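You operate a simulated robot arm through the tools that you are given. There is no shell and no other tool.

Carry out the task below with a simulated robot arm. There is one attempt and no reset: what you move stays moved.

Task
Sieve one scoop from the green tub on the shaker at half speed.
Fine: cover on, clamp down, one run; scoop back.

It is judged by the outcome, as a careful person would: the job done as asked, and still so three seconds after it is handed in. It fails if anything else is knocked over, pushed out of place, dropped, spilled or broken. Lids that push on must go on centred and level and be pressed home; caps that screw on are set level and turned clockwise until they are tight.

Robot
A 6-joint arm with a three-finger gripper, fixed in place. Base frame: the origin is on the floor under the middle of its stand, x ahead of it, y to its left, z up. Readings come in mm, rad, newtons and seconds.
It reaches about 1213 mm from its shoulder. Its first joint turns from -2.897 to 2.897 rad. Payload 4.89 kg.
Tool frame: the origin (TCP) lies between the finger pads and is the grasp point; the fingertips stand 30 mm ahead of it; z points along the fingers, y is the line along which they close. The gripper opens to 164 mm; its body begins 125 mm behind the TCP.
Orientation is that of the tool frame in the base frame, as a unit quaternion [w, x, y, z]. With the fingers straight down and closing along the base's y, the tool's x points along the base's -x, its y along +y and its z along -z.

Tools
- The arm moves only by the tool apply_moves. Its argument "series" is a list of rows, each a list of 7 numbers: the turn, a rotation vector about the tool's x, y, z in rad, then the shift along the tool's x, y, z in cm, then the opening in per cent of the stroke, from 0 (shut) to 100 (fully open). In form: [[ax, ay, az, tx, ty, tz, hand], ...]. A call has 1 to 20 rows; each row shifts and turns the commanded pose from where the row before left it, along the tool's axes as they then stand. Rows are played at 5 a second. More than 50 mm and 0.15 rad between two rows, or a gripper value outside its range, and nothing of the call is played. Where a pose cannot be reached the arm comes as near as it can. A force on the tool above 90 N (or 10 N above the force at the start of the call, whichever is more), or a blocked arm, ends the call early, and 0.2 s more pass. Each finger travels about 108 mm/s and halts on what it meets, pressing with about 23 N; the grip force reading is that of the motor and also rises with nothing between the fingers. The clock runs only during rows and for 0.2 s after the last one: add rows that do not move to give the fingers time. It gives the time, the measured TCP pose, the force on the tool (base axes), the opening and the grip force at its end, in the units of the frame above (readings bear some noise), with the torque about the TCP (base axes, N m) and any sound that the robot's microphone picked up, and new pictures: "show" is both (left out), scene, wrist or none.
- Cameras (640 x 400 px; columns grow to the right, rows downward): "scene" is fixed at [398.5, 499.1, 1520.8]; the picture's right is [0.51, 0.86, 0.00], its down [-0.25, 0.15, -0.96] and it looks along [-0.82, 0.49, 0.29] (base axes); focal length 214 px, centre (320, 200). "wrist" rides on the gripper at [76, -2, -152] in the tool frame; the picture's right is [0.02, 1.00, 0.00], its down [-0.88, 0.02, -0.47] and it looks along [-0.47, 0.01, 0.88] (tool axes); focal length 247 px, centre (320, 200). There is no depth. A picture from a camera that has moved, and an enlarged one, comes with that camera's place and axes in the base frame and with its lens.
- slide_trunk(by): moves the trunk up (or, below 0, down) by that many mm; the arm rides with it, the base frame stays. It gives what a move gives, with no picture.
- zoom(camera, box): a new picture of the part [left, top, right, bottom] of that camera's present view, enlarged. It takes no simulated time.
- close_job(): hands the job in; it is judged then, once.

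Nothing tells you positions but the pictures and the camera data. Unless the task says otherwise, let go and move clear before handing in.

The tools are called after ">>>" as a command line: name --pt "numbers of a row" for each row, then --argument value for the rest, lists and objects as JSON in quotes. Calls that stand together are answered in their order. apply_moves: Moves the arm, as the interface text tells. Its arguments: {"type":"object","properties":{"series":{"type":"array"},"show":{"type":"string","enum":["both","scene","wrist","none"]}},"required":["series"]} The other tools are called the same way: slide_trunk (by) moves the trunk up or down; zoom (camera, box) takes an enlarged picture of a part of a camera's view; close_job () hands the job in.

At the start:

```text
t: 0.0
eef_pos: [599.3, 385.6, 1524.5]
tcp_rot: [-0.001, 0.0, 1.0, -0.001]
wrist_force: [0.3, -0.9, -0.6]
wrist_torque: [0.01, -0.01, 0.0]
width: 164.0
grasp_force: 0.0
trunk travel left (down, up): [-275.0, 115.0]
```

scene: 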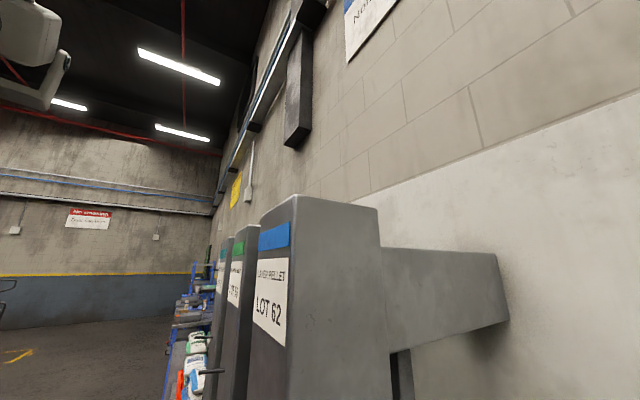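
wrist: 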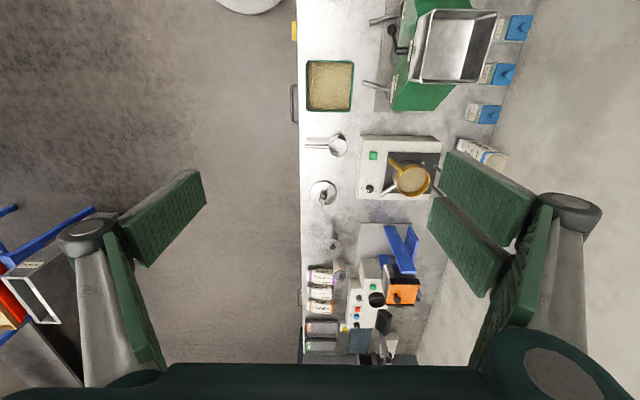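

I see a bench to the robot's left-front, with a green tub of grain, a scoop, a sieve shaker and a cover, all seen from the wrist camera. I'll zoom in first to identify each thing.

>>> zoom --camera "wrist" --box '[290, 0, 530, 150]'

>>> zoom --camera "wrist" --box '[290, 120, 530, 270]'

>>> zoom --camera "wrist" --box '[290, 215, 530, 365]'

>>> zoom --camera "scene" --box '[150, 190, 400, 400]'

```text
2.67 times, centred on (410, 75) of wrist
camera zoom: at [523.5, 383.8, 1677.1], right [-0.02, 1.0, 0.0], down [0.88, 0.02, 0.47], along [0.47, 0.01, -0.88], focal length 659 px, centre (80, 533)
```

zoom: 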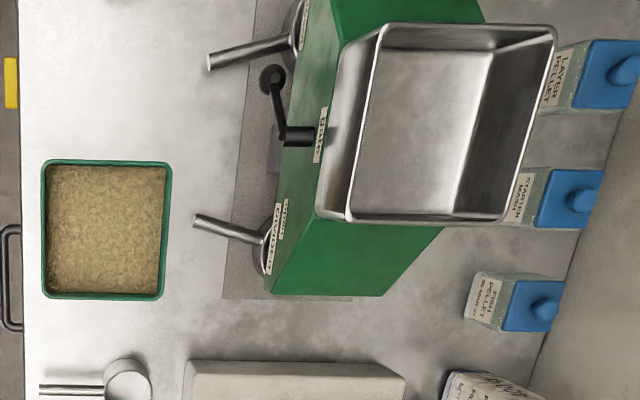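

```text
2.67 times, centred on (410, 195) of wrist
camera zoom: at [523.5, 383.8, 1677.1], right [-0.02, 1.0, 0.0], down [0.88, 0.02, 0.47], along [0.47, 0.01, -0.88], focal length 659 px, centre (80, 213)
```

zoom: 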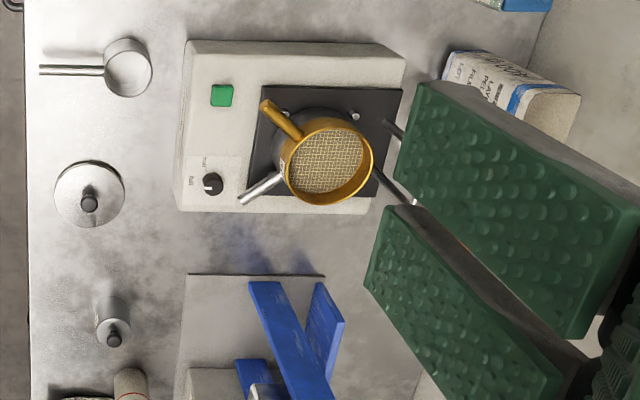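

```text
2.67 times, centred on (410, 290) of wrist
camera zoom: at [523.5, 383.8, 1677.1], right [-0.02, 1.0, 0.0], down [0.88, 0.02, 0.47], along [0.47, 0.01, -0.88], focal length 659 px, centre (80, -40)
```

zoom: 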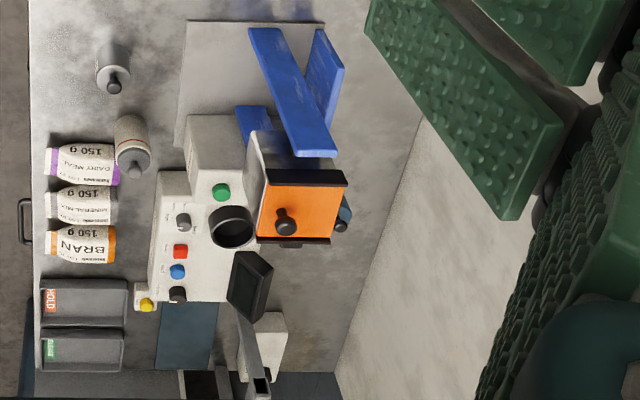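

```text
1.90 times, centred on (275, 295) of scene
camera zoom: at [398.5, 499.1, 1520.8], right [0.51, 0.86, 0.0], down [-0.25, 0.15, -0.96], along [-0.82, 0.49, 0.29], focal length 408 px, centre (406, 19)
```

zoom: 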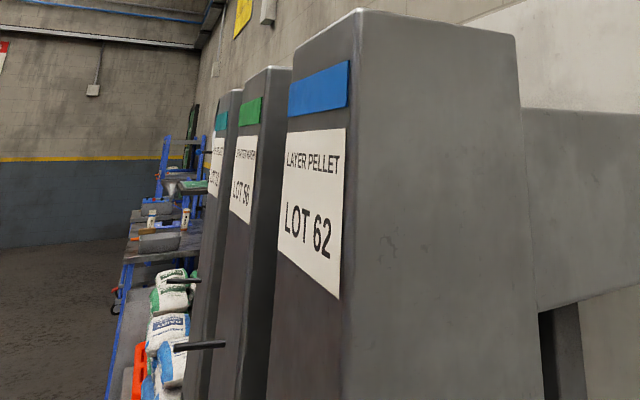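

The wrist camera gives a plan view of the bench: a green-rimmed tub of grain, a scoop with its handle toward the robot, a round cover with a knob, and a shaker with a brass sieve, green button and half/full knob. I'll shift sideways over the bench to get parallax for heights and a closer look.

>>> apply_moves --pt "0 0 0 0 4 0 100" --pt "0 0 0 0 4 0 100" --pt "0 0 0 0 4 0 100" --pt "0 0 0 0 0 0 100" --show "both"

```text
t: 1.0
eef_pos: [599.5, 508.7, 1524.3]
tcp_rot: [0.0, -0.001, 1.0, 0.001]
wrist_force: [0.1, 2.0, -0.8]
wrist_torque: [-0.22, 0.03, -0.02]
width: 164.1
grasp_force: 0.0
trunk travel left (down, up): [-275.0, 115.0]
camera wrist: at [523.4, 506.6, 1676.4], right [-0.02, 1.0, 0.0], down [0.88, 0.02, 0.47], along [0.47, 0.01, -0.88], focal length 247 px, centre (320, 200)
```

scene: 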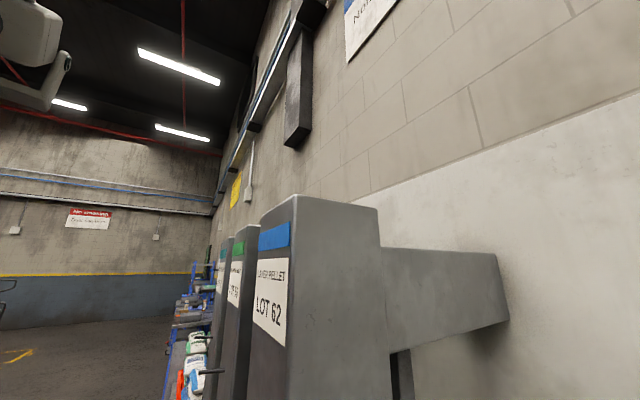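
wrist: 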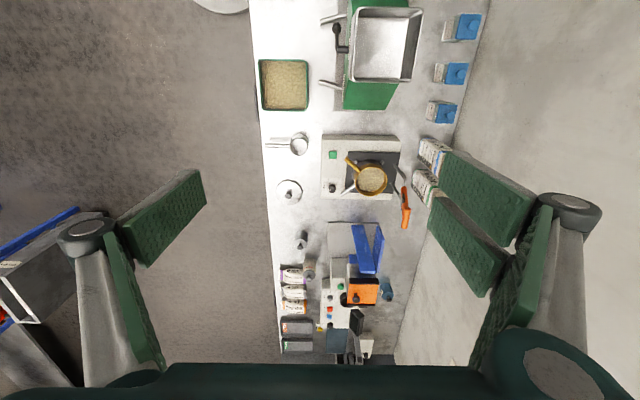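

The shaker has an orange-tipped lever on its far side, which may be the clamp. I'll zoom in on this view.

>>> zoom --camera "wrist" --box '[240, 110, 448, 240]'

>>> zoom --camera "wrist" --box '[310, 120, 422, 232]'

>>> zoom --camera "wrist" --box '[240, 0, 500, 130]'

>>> zoom --camera "wrist" --box '[260, 210, 440, 365]'

```text
3.08 times, centred on (344, 175) of wrist
camera zoom: at [523.4, 506.6, 1676.4], right [-0.02, 1.0, 0.0], down [0.88, 0.02, 0.47], along [0.47, 0.01, -0.88], focal length 760 px, centre (246, 277)
```

zoom: 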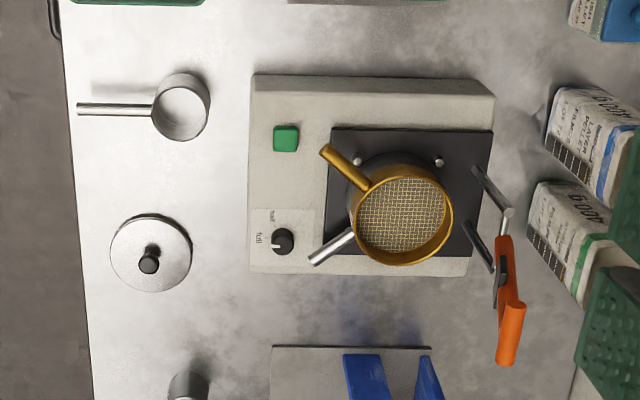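

```text
3.57 times, centred on (366, 176) of wrist
camera zoom: at [523.4, 506.6, 1676.4], right [-0.02, 1.0, 0.0], down [0.88, 0.02, 0.47], along [0.47, 0.01, -0.88], focal length 882 px, centre (156, 286)
```

zoom: 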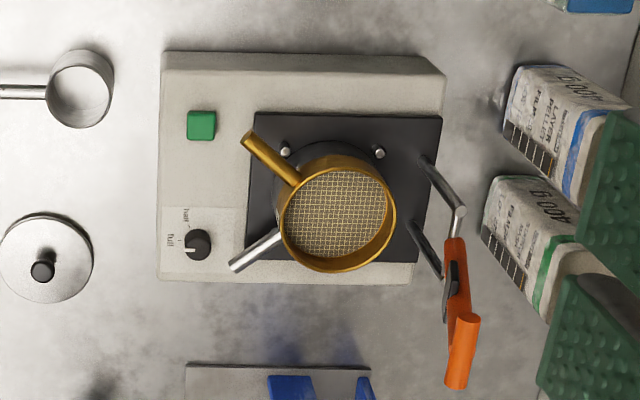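

```text
2.46 times, centred on (370, 65) of wrist
camera zoom: at [523.4, 506.6, 1676.4], right [-0.02, 1.0, 0.0], down [0.88, 0.02, 0.47], along [0.47, 0.01, -0.88], focal length 608 px, centre (197, 532)
```

zoom: 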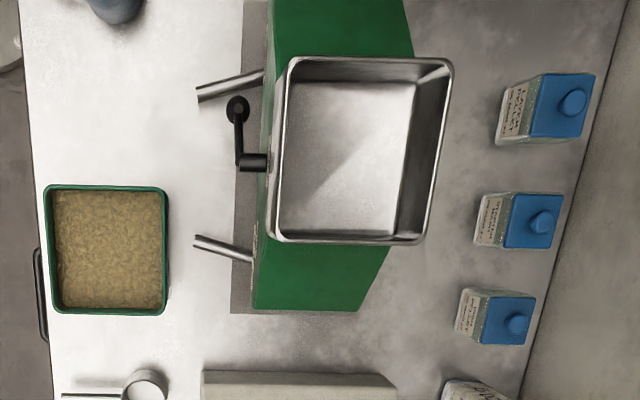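

```text
2.58 times, centred on (350, 288) of wrist
camera zoom: at [523.4, 506.6, 1676.4], right [-0.02, 1.0, 0.0], down [0.88, 0.02, 0.47], along [0.47, 0.01, -0.88], focal length 637 px, centre (243, -26)
```

zoom: 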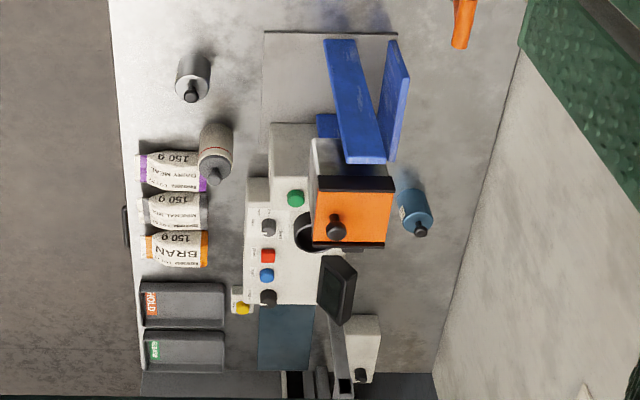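

From the two views I estimate: bench about z 890, tub rim centre about (566, 411, 953), scoop cup about (737, 445, 907), cover about (913, 406, 894), sieve rim about (803, 660, 1027), and knob about (872, 554, 940), currently on "full". I'll lower the camera closer to the shaker to refine this.

>>> apply_moves --pt "0 0 0 0.5 1.8 3.7 100" --pt "0 0 0 0.5 1.8 3.7 100" --pt "0 0 0 0.5 1.8 3.7 100" --pt "0 0 0 0.5 1.8 3.7 100" --pt "0 0 0 0.5 1.8 3.7 100" --pt "0 0 0 0 0 0 100" --show "wrist"

```text
t: 2.4
eef_pos: [577.8, 595.9, 1338.8]
tcp_rot: [0.0, 0.0, 1.0, 0.0]
wrist_force: [0.1, 1.7, -0.3]
wrist_torque: [-0.14, 0.05, 0.0]
width: 163.6
grasp_force: 0.1
trunk travel left (down, up): [-275.0, 115.0]
camera wrist: at [501.6, 593.5, 1491.4], right [-0.02, 1.0, 0.0], down [0.88, 0.02, 0.47], along [0.47, 0.01, -0.88], focal length 247 px, centre (320, 200)
```

wrist: 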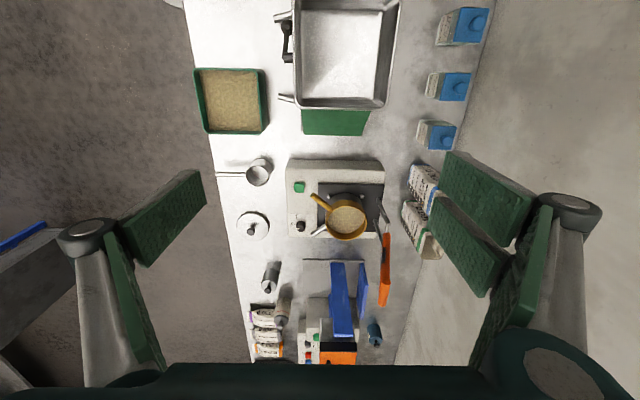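

>>> zoom --camera "wrist" --box '[270, 145, 430, 255]'

>>> zoom --camera "wrist" --box '[190, 60, 350, 160]'

>>> zoom --camera "wrist" --box '[200, 145, 310, 255]'

>>> zoom --camera "wrist" --box '[290, 225, 450, 365]'

```text
3.64 times, centred on (350, 200) of wrist
camera zoom: at [501.6, 593.5, 1491.4], right [-0.02, 1.0, 0.0], down [0.88, 0.02, 0.47], along [0.47, 0.01, -0.88], focal length 898 px, centre (211, 200)
```

zoom: 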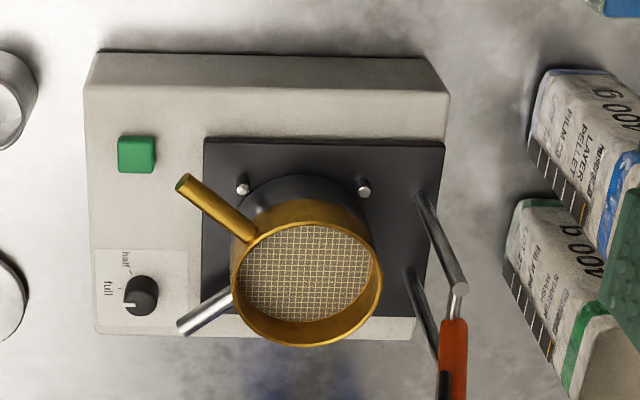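

```text
4.00 times, centred on (270, 110) of wrist
camera zoom: at [501.6, 593.5, 1491.4], right [-0.02, 1.0, 0.0], down [0.88, 0.02, 0.47], along [0.47, 0.01, -0.88], focal length 988 px, centre (520, 560)
```

zoom: 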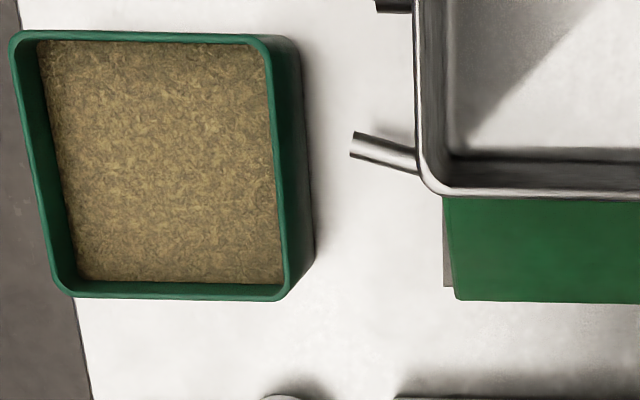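

```text
3.64 times, centred on (255, 200) of wrist
camera zoom: at [501.6, 593.5, 1491.4], right [-0.02, 1.0, 0.0], down [0.88, 0.02, 0.47], along [0.47, 0.01, -0.88], focal length 898 px, centre (556, 200)
```

zoom: 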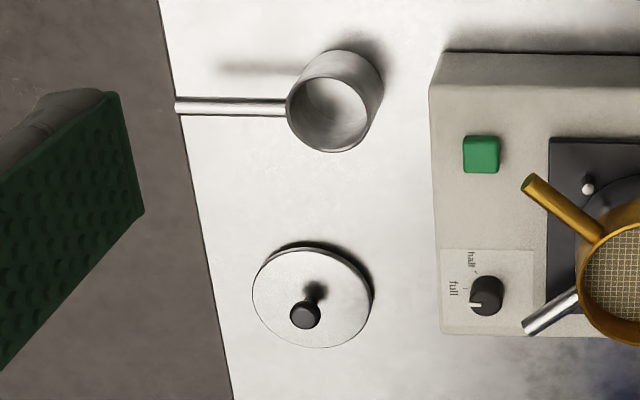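

```text
2.86 times, centred on (370, 295) of wrist
camera zoom: at [501.6, 593.5, 1491.4], right [-0.02, 1.0, 0.0], down [0.88, 0.02, 0.47], along [0.47, 0.01, -0.88], focal length 706 px, centre (177, -71)
```

zoom: 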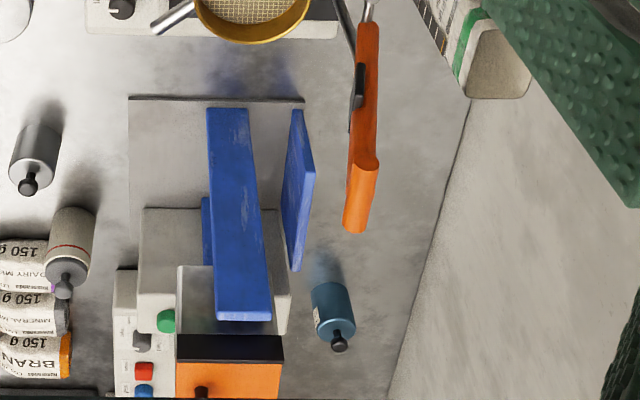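

Next I'll yaw the wrist a quarter turn so the camera looks across the bench (toward +y). That lets me see the clamp mechanism and the heights from the front.

>>> apply_moves --pt "0 0 -0.1428 0 0 0 100" --pt "0 0 -0.1428 0 0 0 100" --pt "0 0 -0.1428 0 0 0 100" --pt "0 0 -0.1428 0 0 0 100" --pt "0 0 -0.1428 0 0 0 100" --pt "0 0 -0.1428 0 0 0 100" --pt "0 0 -0.1428 0 0 0 100" --pt "0 0 -0.1428 0 0 0 100" --pt "0 0 -0.1428 0 0 0 100" --pt "0 0 -0.1428 0 0 0 100" --pt "0 0 -0.1428 0 0 0 100" --pt "0 0 0 2 -4 2 100" --pt "0 0 0 2 -4 2 100" --pt "0 0 0 2 -4 2 100" --pt "0 0 0 2 -4 2 100" --pt "0 0 0 2 -4 2 100" --pt "0 0 0 0 0 0 100" --show "wrist"

```text
t: 6.0
eef_pos: [773.3, 497.1, 1239.4]
tcp_rot: [0.0, -0.706, 0.708, 0.0]
wrist_force: [1.9, -0.6, -0.5]
wrist_torque: [-0.03, 0.19, -0.01]
width: 163.9
grasp_force: 0.0
trunk travel left (down, up): [-275.0, 115.0]
camera wrist: at [775.6, 420.3, 1392.0], right [-1.0, -0.02, 0.0], down [-0.02, 0.88, 0.47], along [-0.01, 0.47, -0.88], focal length 247 px, centre (320, 200)
```

wrist: 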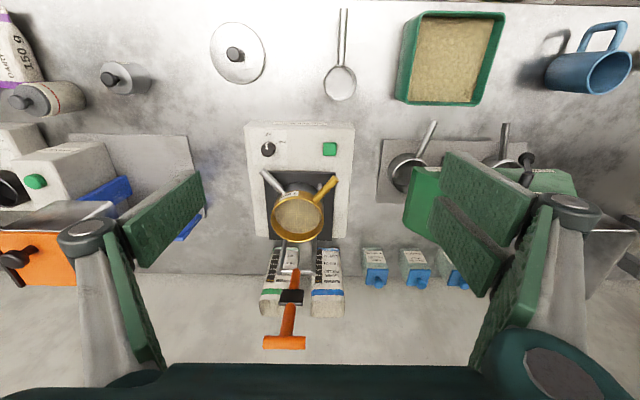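

>>> zoom --camera "wrist" --box '[220, 110, 380, 240]'

>>> zoom --camera "wrist" --box '[230, 220, 360, 360]'

>>> zoom --camera "wrist" --box '[190, 0, 370, 110]'

>>> zoom --camera "wrist" --box '[370, 0, 640, 150]'

```text
3.08 times, centred on (300, 175) of wrist
camera zoom: at [775.6, 420.3, 1392.0], right [-1.0, -0.02, 0.0], down [-0.02, 0.88, 0.47], along [-0.01, 0.47, -0.88], focal length 760 px, centre (382, 277)
```

zoom: 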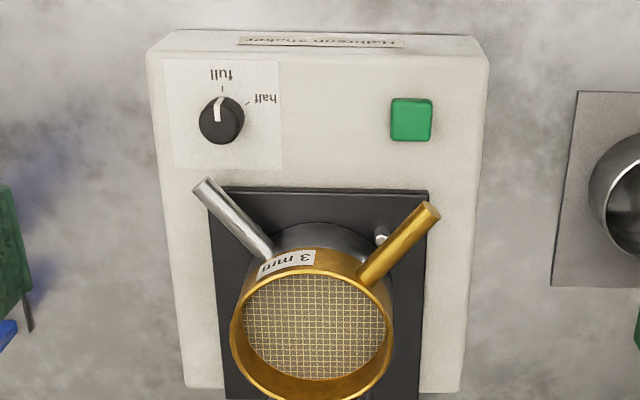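

```text
2.86 times, centred on (295, 290) of wrist
camera zoom: at [775.6, 420.3, 1392.0], right [-1.0, -0.02, 0.0], down [-0.02, 0.88, 0.47], along [-0.01, 0.47, -0.88], focal length 706 px, centre (391, -57)
```

zoom: 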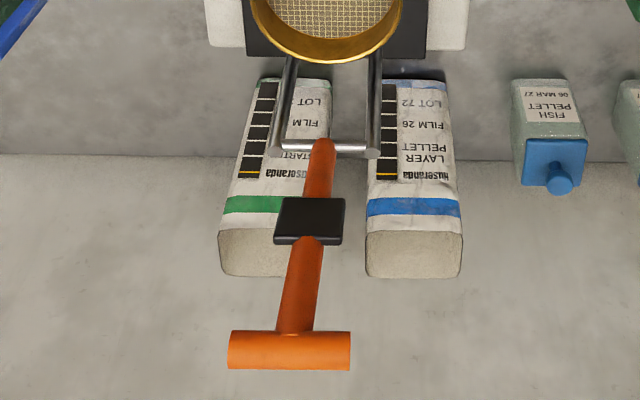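

```text
3.56 times, centred on (280, 55) of wrist
camera zoom: at [775.6, 420.3, 1392.0], right [-1.0, -0.02, 0.0], down [-0.02, 0.88, 0.47], along [-0.01, 0.47, -0.88], focal length 878 px, centre (462, 716)
```

zoom: 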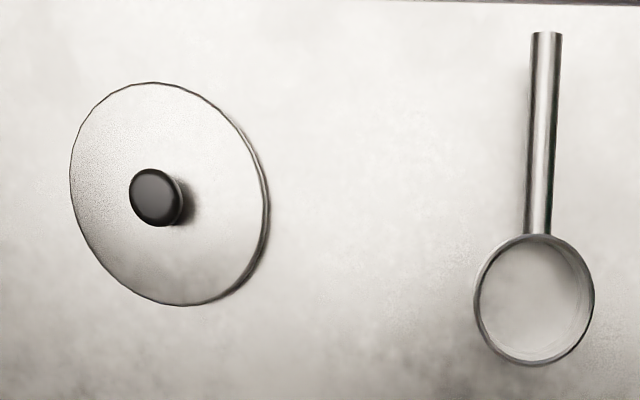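

```text
2.37 times, centred on (505, 75) of wrist
camera zoom: at [775.6, 420.3, 1392.0], right [-1.0, -0.02, 0.0], down [-0.02, 0.88, 0.47], along [-0.01, 0.47, -0.88], focal length 585 px, centre (-118, 496)
```

zoom: 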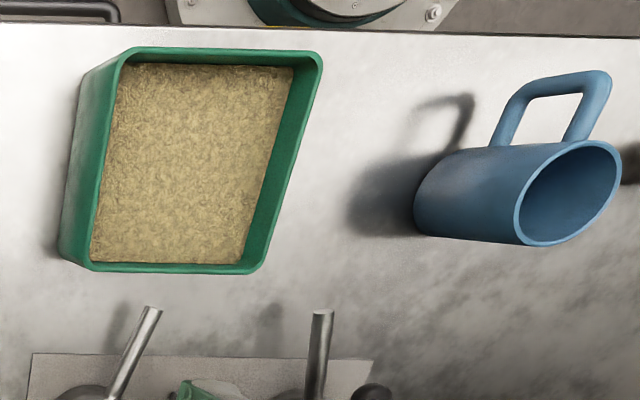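

The clamp is now clear: an orange T-lever hinged on two posts behind the shaker, with a black pad at mid-length, standing roughly upright. The tub, scoop and cover all match my estimates. I'll part-close the fingers to learn how they look before going near anything.

>>> apply_moves --pt "0 0 0 0 0 0 25" --pt "0 0 0 0 0 0 25" --pt "0 0 0 0 0 0 25" --pt "0 0 0 0 0 0 25" --show "wrist"

```text
t: 7.0
eef_pos: [771.3, 498.3, 1239.3]
tcp_rot: [0.0, -0.706, 0.708, 0.0]
wrist_force: [1.3, 0.5, 1.3]
wrist_torque: [0.05, 0.02, 0.03]
width: 41.4
grasp_force: 0.0
trunk travel left (down, up): [-275.0, 115.0]
camera wrist: at [773.7, 420.8, 1393.0], right [-1.0, -0.02, 0.0], down [-0.02, 0.88, 0.47], along [-0.01, 0.47, -0.88], focal length 247 px, centre (320, 200)
```

wrist: 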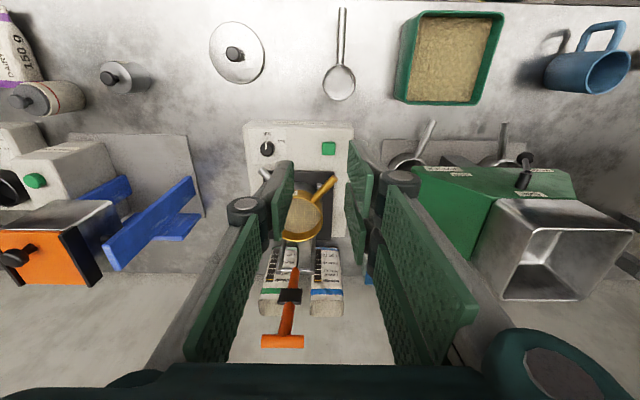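

>>> zoom --camera "wrist" --box '[200, 120, 500, 320]'

>>> zoom --camera "wrist" --box '[235, 110, 405, 210]'

```text
2.00 times, centred on (350, 220) of wrist
camera zoom: at [773.7, 420.8, 1393.0], right [-1.0, -0.02, 0.0], down [-0.02, 0.88, 0.47], along [-0.01, 0.47, -0.88], focal length 494 px, centre (260, 160)
```

zoom: 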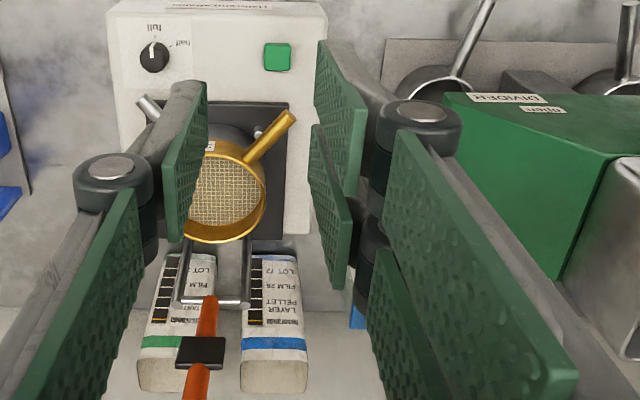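

```text
3.76 times, centred on (320, 160) of wrist
camera zoom: at [773.7, 420.8, 1393.0], right [-1.0, -0.02, 0.0], down [-0.02, 0.88, 0.47], along [-0.01, 0.47, -0.88], focal length 930 px, centre (320, 351)
```

zoom: 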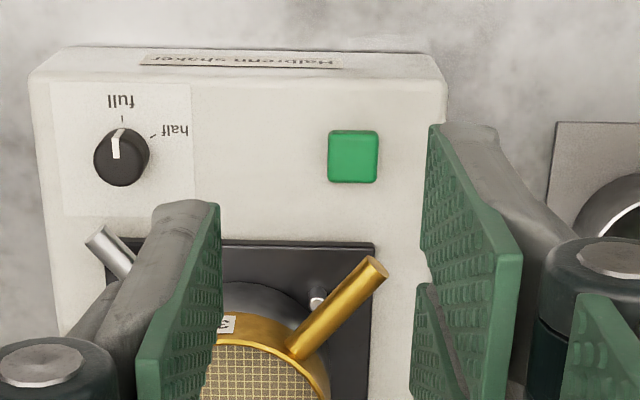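

The fingers' layout is now clear: a single finger opposes two, with narrow pads. The speed knob points at "full" and needs a clockwise turn to "half", so I'll go in for a close look at it.

>>> apply_moves --pt "0 0 0 -0.94 -1.88 3.58 25" --pt "0 0 0 -0.94 -1.88 3.58 25" --pt "0 0 0 -0.94 -1.88 3.58 25" --pt "0 0 0 -0.94 -1.88 3.58 25" --pt "0 0 0 -0.94 -1.88 3.58 25" --pt "0 0 0 0 0 0 25" --show "wrist"

```text
t: 8.4
eef_pos: [868.7, 544.0, 1055.3]
tcp_rot: [0.0, -0.707, 0.708, 0.0]
wrist_force: [1.1, 0.6, -1.6]
wrist_torque: [-0.1, 0.16, -0.01]
width: 40.9
grasp_force: 0.0
trunk travel left (down, up): [-275.0, 115.0]
camera wrist: at [870.8, 467.3, 1208.3], right [-1.0, -0.02, 0.0], down [-0.02, 0.88, 0.47], along [-0.01, 0.47, -0.88], focal length 247 px, centre (320, 200)
```

wrist: 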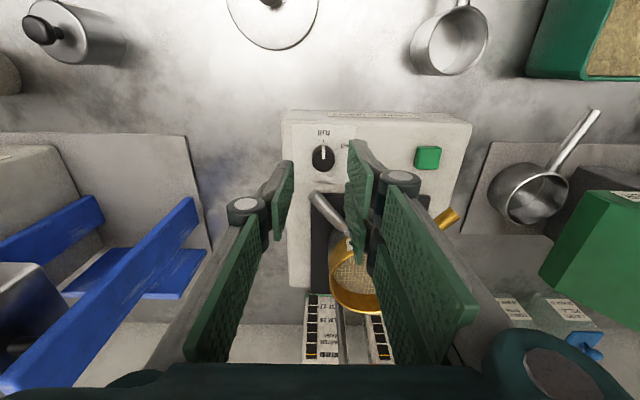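

>>> zoom --camera "wrist" --box '[280, 110, 400, 190]'

>>> zoom --camera "wrist" --box '[270, 150, 470, 310]'

>>> zoom --camera "wrist" --box '[400, 0, 640, 150]'

```text
5.00 times, centred on (340, 150) of wrist
camera zoom: at [870.8, 467.3, 1208.3], right [-1.0, -0.02, 0.0], down [-0.02, 0.88, 0.47], along [-0.01, 0.47, -0.88], focal length 1235 px, centre (220, 450)
```

zoom: 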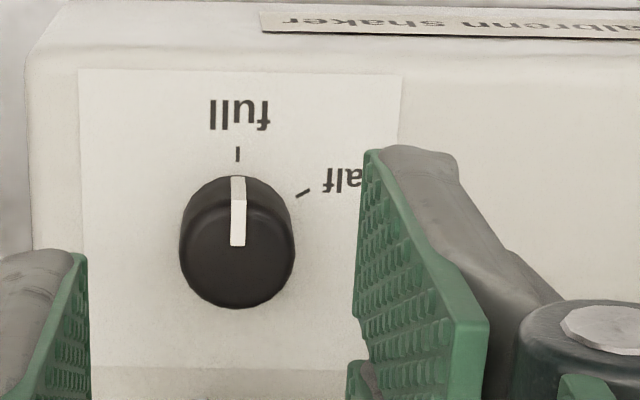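

```text
2.50 times, centred on (370, 230) of wrist
camera zoom: at [870.8, 467.3, 1208.3], right [-1.0, -0.02, 0.0], down [-0.02, 0.88, 0.47], along [-0.01, 0.47, -0.88], focal length 617 px, centre (195, 125)
```

zoom: 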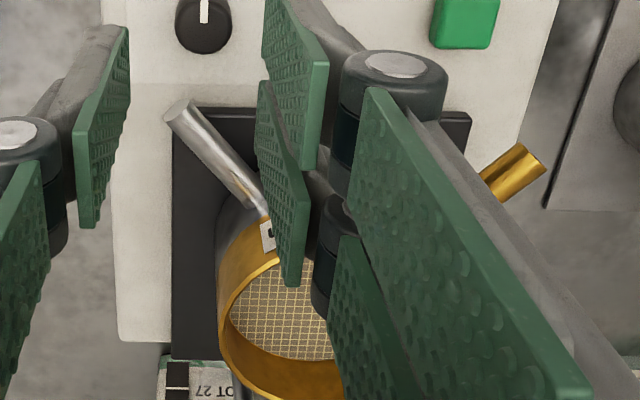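

```text
2.67 times, centred on (520, 75) of wrist
camera zoom: at [870.8, 467.3, 1208.3], right [-1.0, -0.02, 0.0], down [-0.02, 0.88, 0.47], along [-0.01, 0.47, -0.88], focal length 659 px, centre (-213, 533)
```

zoom: 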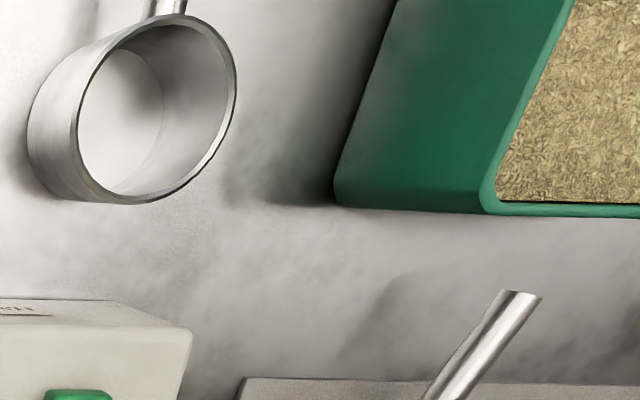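

The knob is at about (865, 553.5), its top near z 959, and "half" lies about 60° clockwise of "full". I'll yaw the gripper back 40° so the turn finishes clear of the pan handle, then line up above the knob.

>>> apply_moves --pt "0 0 -0.14 0 0 0 28" --pt "0 0 -0.14 0 0 0 28" --pt "0 0 -0.14 0 0 0 28" --pt "0 0 -0.14 0 0 0 28" --pt "0 0 -0.14 0 0 0 28" --pt "0 0 0 -0.21 -0.35 2.5 28" --pt "0 0 0 0 0 0 28" --pt "0 0 0 0 0 0 28" --show "wrist"

```text
t: 10.2
eef_pos: [871.8, 547.4, 1033.7]
tcp_rot: [0.0, 0.906, -0.422, 0.0]
wrist_force: [-0.3, -0.2, 0.0]
wrist_torque: [-0.05, 0.03, 0.01]
width: 45.7
grasp_force: 0.1
trunk travel left (down, up): [-275.0, 115.0]
camera wrist: at [921.3, 489.6, 1187.1], right [-0.75, -0.66, 0.0], down [-0.58, 0.66, 0.47], along [-0.31, 0.36, -0.88], focal length 247 px, centre (320, 200)
```

wrist: 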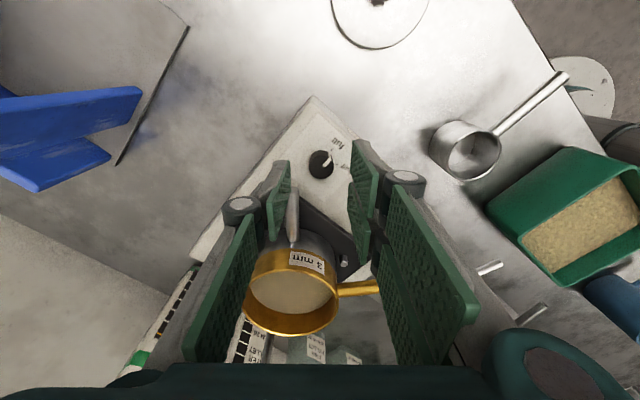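

>>> zoom --camera "wrist" --box '[260, 130, 400, 220]'

>>> apply_moves --pt "0 0 0 0 0 2.0 28" --pt "0 0 0 0 0 2.0 28" --pt "0 0 0 0 0 0 28" --show "wrist"

```text
4.44 times, centred on (330, 175) of wrist
camera zoom: at [921.3, 489.6, 1187.1], right [-0.75, -0.66, 0.0], down [-0.58, 0.66, 0.47], along [-0.31, 0.36, -0.88], focal length 1098 px, centre (276, 311)
```

zoom: 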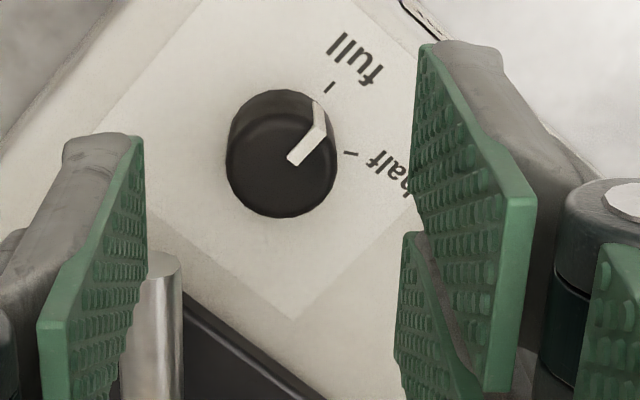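

```text
t: 11.0
eef_pos: [871.4, 545.1, 994.5]
tcp_rot: [0.0, 0.906, -0.423, 0.0]
wrist_force: [0.7, 1.7, -0.6]
wrist_torque: [-0.04, 0.06, 0.0]
width: 46.2
grasp_force: 0.0
trunk travel left (down, up): [-275.0, 115.0]
camera wrist: at [921.8, 488.4, 1146.9], right [-0.75, -0.66, 0.0], down [-0.58, 0.66, 0.47], along [-0.31, 0.36, -0.88], focal length 247 px, centre (320, 200)
```

wrist: 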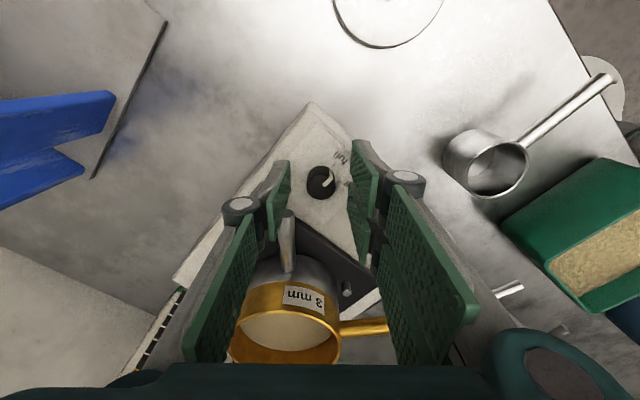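

>>> zoom --camera "wrist" --box '[250, 130, 400, 230]'

```text
4.00 times, centred on (325, 180) of wrist
camera zoom: at [921.8, 488.4, 1146.9], right [-0.75, -0.66, 0.0], down [-0.58, 0.66, 0.47], along [-0.31, 0.36, -0.88], focal length 988 px, centre (300, 280)
```

zoom: 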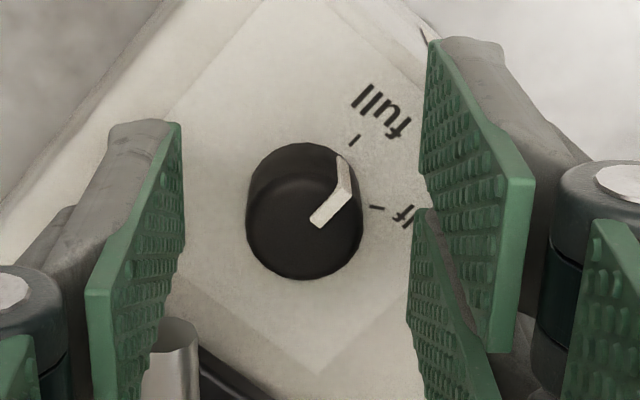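

The knob sits centred between the pads. I'll nudge it a few millimetres deeper into the pads, descend over it and close.

>>> apply_moves --pt "0 0 0 -0.35 -0.05 0 28" --pt "0 0 0 0 0 0.9 28" --pt "0 0 0 0 0 0.7 28" --pt "0 0 0 0 0 0 28" --pt "0 0 0 0 0 0 10" --pt "0 0 0 0 0 0 10" --pt "0 0 0 0 0 0 10" --show "wrist"

```text
t: 12.6
eef_pos: [867.2, 549.2, 978.5]
tcp_rot: [-0.001, 0.906, -0.422, -0.001]
wrist_force: [-14.3, -10.2, 2.2]
wrist_torque: [-0.32, 0.48, 0.11]
width: 23.9
grasp_force: 44.7
trunk travel left (down, up): [-275.0, 115.0]
camera wrist: at [918.4, 490.9, 1131.8], right [-0.75, -0.66, 0.0], down [-0.58, 0.66, 0.47], along [-0.31, 0.36, -0.88], focal length 247 px, centre (320, 200)
```

wrist: 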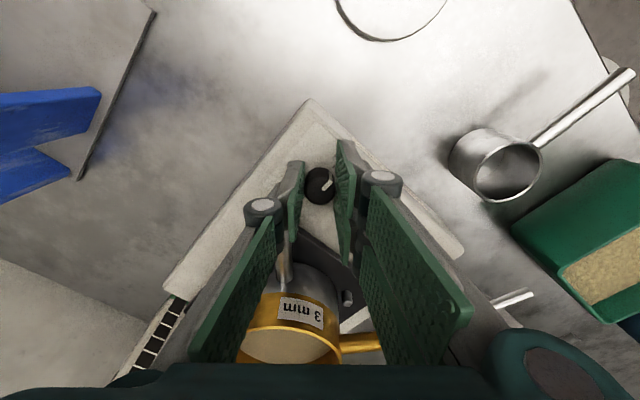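

The knob is gripped at 23.9 mm. I'll turn it clockwise in steps about its own axis and check partway.

>>> apply_moves --pt "0 0 0 0 0.08 0 10" --pt "0 0 0.105 0 0.063 0 10" --pt "0 0 0.105 0 0.063 0 10" --pt "0 0 0.105 0 0.063 0 10" --pt "0 0 0.105 0 0.063 0 10" --pt "0 0 0.105 0 0.063 0 10" --pt "0 0 0 0 0 0 10" --show "wrist"

>>> zoom --camera "wrist" --box '[250, 130, 400, 230]'

```text
t: 14.2
eef_pos: [865.9, 548.9, 979.6]
tcp_rot: [0.0, 0.766, -0.643, 0.001]
wrist_force: [16.6, 6.4, 14.1]
wrist_torque: [0.06, -0.51, -0.06]
width: 24.0
grasp_force: 44.8
trunk travel left (down, up): [-275.0, 115.0]
camera wrist: at [880.7, 472.3, 1131.7], right [-0.98, -0.19, 0.0], down [-0.17, 0.86, 0.47], along [-0.09, 0.46, -0.88], focal length 247 px, centre (320, 200)
```

wrist: 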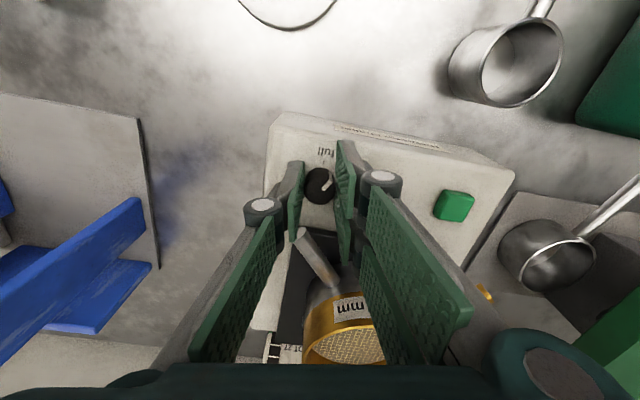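

```text
4.00 times, centred on (325, 180) of wrist
camera zoom: at [880.7, 472.3, 1131.7], right [-0.98, -0.19, 0.0], down [-0.17, 0.86, 0.47], along [-0.09, 0.46, -0.88], focal length 988 px, centre (300, 280)
```

zoom: 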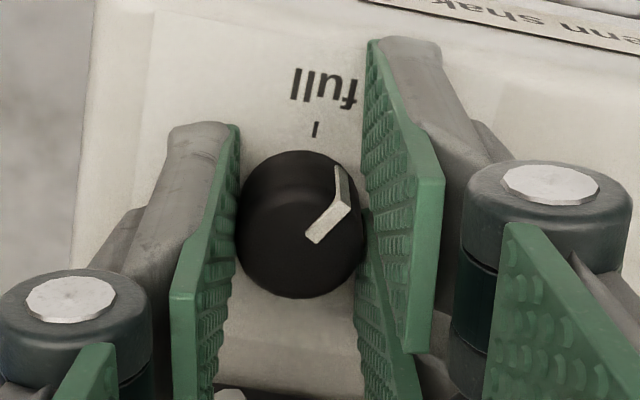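

>>> apply_moves --pt "0 0 0.105 0 -0.04 0 10" --pt "0 0 0.105 0 0.05 0 10" --pt "0 0 0.105 0 0.05 0 10" --pt "0 0 0.105 0 0.05 0 10" --pt "0 0 0.115 0 0.05 0 10" --pt "0 0 0 0 0 0 10" --show "wrist"

>>> zoom --camera "wrist" --box '[250, 130, 400, 230]'

```text
t: 15.6
eef_pos: [863.5, 547.1, 980.5]
tcp_rot: [0.0, -0.568, 0.823, 0.0]
wrist_force: [26.1, 11.4, 12.8]
wrist_torque: [0.46, -0.77, 0.22]
width: 23.3
grasp_force: 44.9
trunk travel left (down, up): [-275.0, 115.0]
camera wrist: at [838.3, 475.1, 1131.7], right [-0.94, 0.34, 0.0], down [0.3, 0.83, 0.47], along [0.16, 0.45, -0.88], focal length 247 px, centre (320, 200)
```

wrist: 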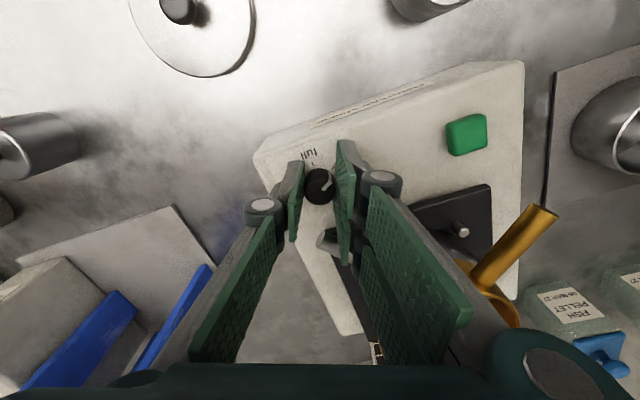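

```text
4.00 times, centred on (325, 180) of wrist
camera zoom: at [838.3, 475.1, 1131.7], right [-0.94, 0.34, 0.0], down [0.3, 0.83, 0.47], along [0.16, 0.45, -0.88], focal length 988 px, centre (300, 280)
```

zoom: 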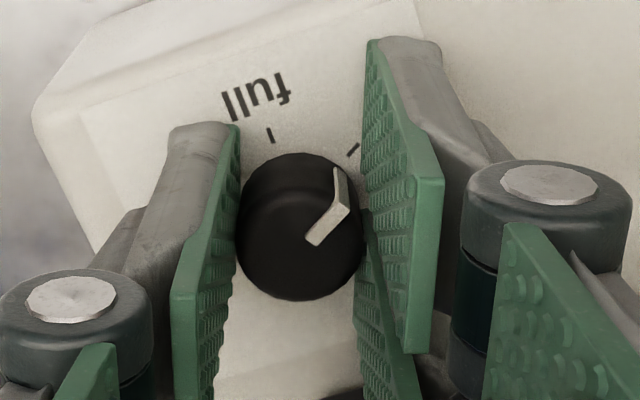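

The pointer now sits at the "half" tick after a 61° turn. I'll release and look from above.

>>> apply_moves --pt "0 0 0 0 0 0 28" --pt "0 0 0 0 0 0 28" --pt "0 0 0 0 0 -2.5 28" --pt "0 0 0 0 0 -4 28" --pt "0 0 -0.1 0.5 0 -2 28" --pt "0 0 -0.1 0.5 0 0 28" --pt "0 0 -0.1 0.5 0 0 28" --pt "0 0 0 0 0 0 28" --show "wrist"

>>> zoom --camera "wrist" --box '[260, 120, 380, 200]'

```text
t: 17.4
eef_pos: [859.1, 532.3, 1064.4]
tcp_rot: [0.0, -0.685, 0.728, 0.001]
wrist_force: [0.6, -0.1, -0.8]
wrist_torque: [-0.01, 0.07, 0.02]
width: 45.8
grasp_force: 0.0
trunk travel left (down, up): [-275.0, 115.0]
camera wrist: at [856.7, 455.3, 1216.4], right [-1.0, 0.04, 0.0], down [0.04, 0.88, 0.47], along [0.02, 0.47, -0.88], focal length 247 px, centre (320, 200)
```

wrist: 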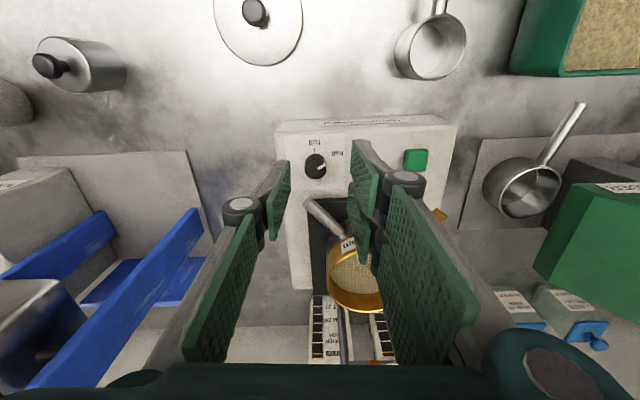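

```text
5.00 times, centred on (320, 160) of wrist
camera zoom: at [856.7, 455.3, 1216.4], right [-1.0, 0.04, 0.0], down [0.04, 0.88, 0.47], along [0.02, 0.47, -0.88], focal length 1235 px, centre (320, 400)
```

zoom: 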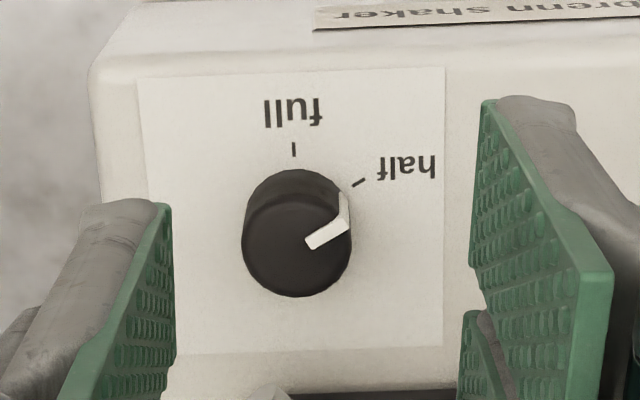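

The speed knob is on "half". Next is the scoop: I'll back away and tilt the gripper 45° so its body leans out over the aisle and the camera gets a near-horizontal view of the scoop.

>>> apply_moves --pt "0 0 -0.062 0 0 0 28" --pt "0 0 0 3.0 2.4 -0.8 28" --pt "0 0 0 3.0 2.4 -0.8 28" --pt "0 0 0 3.0 2.4 -0.8 28" --pt "0 0 0 3.0 2.4 -0.8 28" --pt "0 0 0 3.2 2.3 -0.8 28" --pt "0 -0.131 0 0 0 0 28" --pt "0 -0.131 0 0 0 0 28" --pt "0 -0.131 0 0 0 0 28" --pt "0 -0.131 0 0 0 0 28" --pt "0 -0.131 0 0 0 0 28" --pt "0 -0.131 0 0 0 0 28" --pt "0 0 0 0 0 0 28" --show "wrist"

```text
t: 20.2
eef_pos: [740.5, 381.8, 1105.6]
tcp_rot: [-0.27, 0.654, -0.652, -0.272]
wrist_force: [0.1, -0.3, -0.6]
wrist_torque: [0.1, 0.07, 0.04]
width: 46.1
grasp_force: 0.1
trunk travel left (down, up): [-275.0, 115.0]
camera wrist: at [742.5, 218.7, 1158.5], right [-1.0, -0.01, -0.02], down [-0.02, 0.29, 0.96], along [-0.01, 0.96, -0.29], focal length 247 px, centre (320, 200)
```

wrist: 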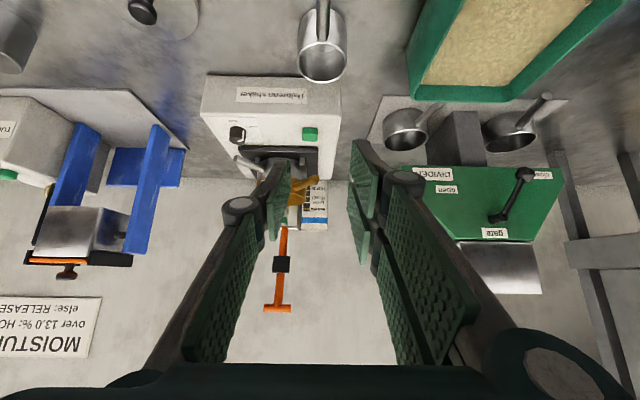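

>>> zoom --camera "wrist" --box '[260, 0, 380, 90]'

>>> zoom --camera "wrist" --box '[190, 70, 370, 200]'

>>> zoom --camera "wrist" --box '[390, 0, 640, 150]'

>>> zoom --camera "wrist" --box '[230, 180, 350, 320]'

```text
4.44 times, centred on (320, 45) of wrist
camera zoom: at [742.5, 218.7, 1158.5], right [-1.0, -0.01, -0.02], down [-0.02, 0.29, 0.96], along [-0.01, 0.96, -0.29], focal length 1098 px, centre (320, 889)
```

zoom: 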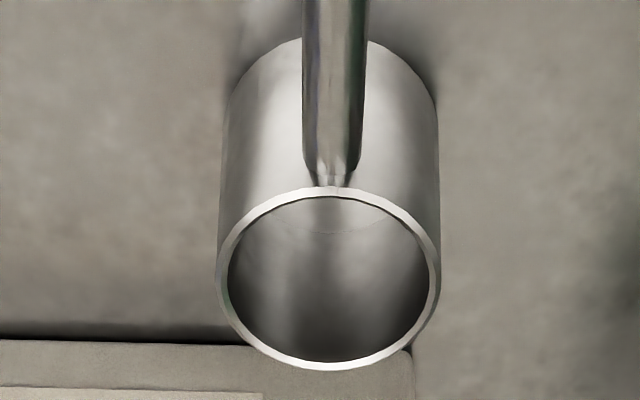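

```text
3.08 times, centred on (280, 135) of wrist
camera zoom: at [742.5, 218.7, 1158.5], right [-1.0, -0.01, -0.02], down [-0.02, 0.29, 0.96], along [-0.01, 0.96, -0.29], focal length 760 px, centre (443, 400)
```

zoom: 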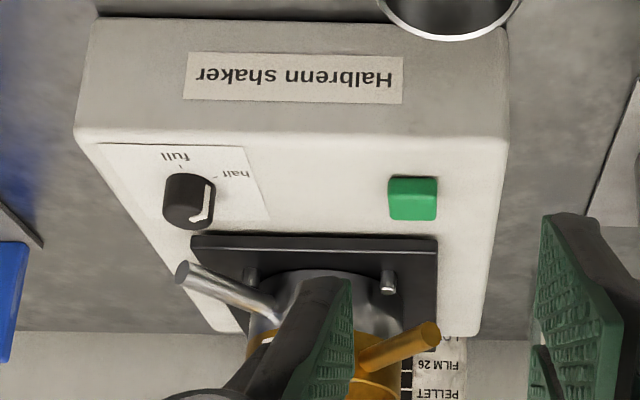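

```text
2.56 times, centred on (515, 75) of wrist
camera zoom: at [742.5, 218.7, 1158.5], right [-1.0, -0.01, -0.02], down [-0.02, 0.29, 0.96], along [-0.01, 0.96, -0.29], focal length 632 px, centre (-179, 520)
```

zoom: 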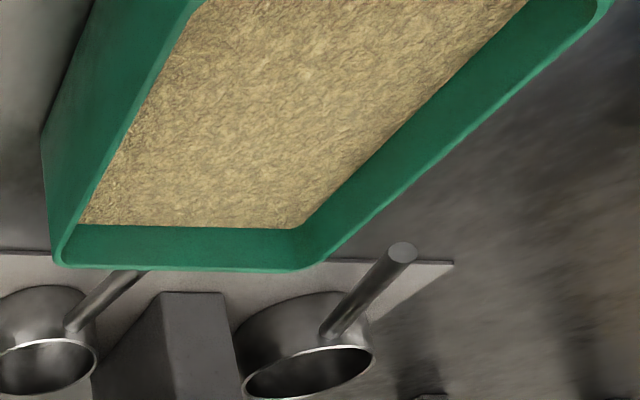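

```text
2.86 times, centred on (290, 250) of wrist
camera zoom: at [742.5, 218.7, 1158.5], right [-1.0, -0.01, -0.02], down [-0.02, 0.29, 0.96], along [-0.01, 0.96, -0.29], focal length 706 px, centre (406, 57)
```

zoom: 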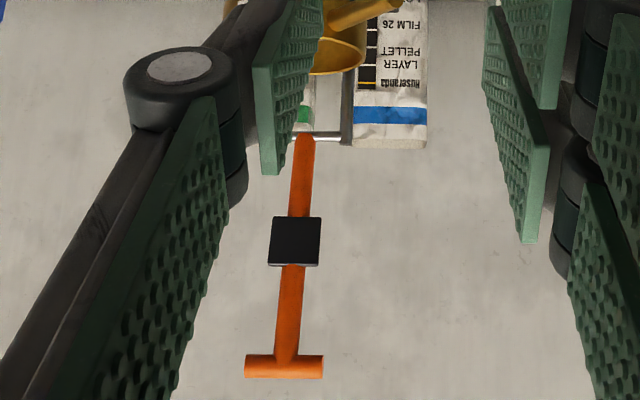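

The near-horizontal view refines things: scoop handle about 13 mm thick at x 740, y 337–415, z about 915; tub rim about z 952 with grain near 936; tub spans x 507–630 and y 345–469. I'll tilt to 50° and descend to just above the scoop handle.

>>> apply_moves --pt "0 -0.087 0 0 0 0 28" --pt "0 0 0 3.06 0.01 1.82 28" --pt "0 0 0 3.06 0.01 1.82 28" --pt "0 0 0 3.06 0.01 1.82 28" --pt "0 0 0 3.06 0.01 1.82 28" --pt "0 0 0 0 0 0 28" --show "wrist"

>>> zoom --camera "wrist" --box '[240, 100, 420, 260]'

```text
t: 21.6
eef_pos: [740.3, 357.9, 962.8]
tcp_rot: [-0.299, 0.641, -0.641, -0.299]
wrist_force: [0.0, -0.8, -0.6]
wrist_torque: [0.06, 0.07, 0.04]
width: 46.0
grasp_force: 0.1
trunk travel left (down, up): [-275.0, 115.0]
camera wrist: at [741.8, 192.2, 1002.0], right [-1.0, -0.01, -0.02], down [-0.02, 0.2, 0.98], along [-0.01, 0.98, -0.2], focal length 247 px, centre (320, 200)
```

wrist: 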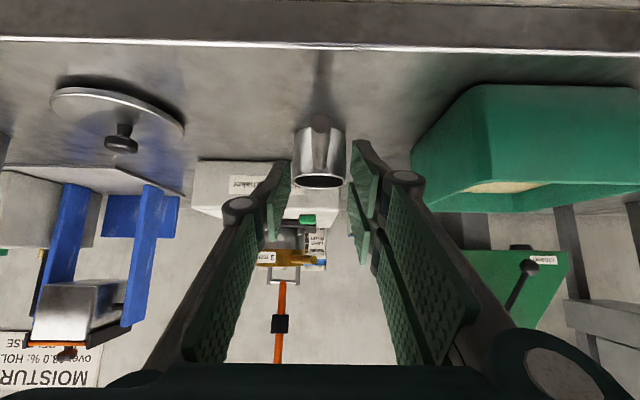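

```text
2.50 times, centred on (330, 180) of wrist
camera zoom: at [741.8, 192.2, 1002.0], right [-1.0, -0.01, -0.02], down [-0.02, 0.2, 0.98], along [-0.01, 0.98, -0.2], focal length 617 px, centre (295, 250)
```

zoom: 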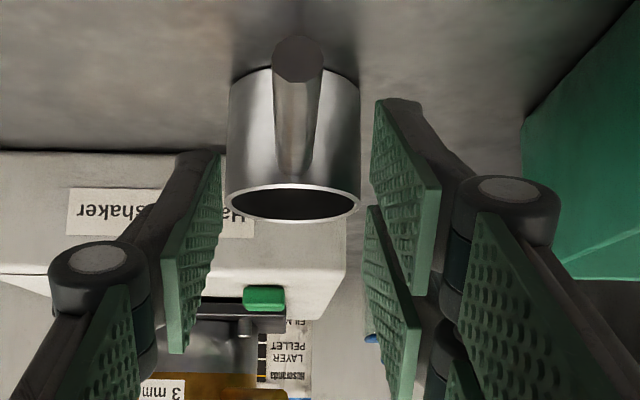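

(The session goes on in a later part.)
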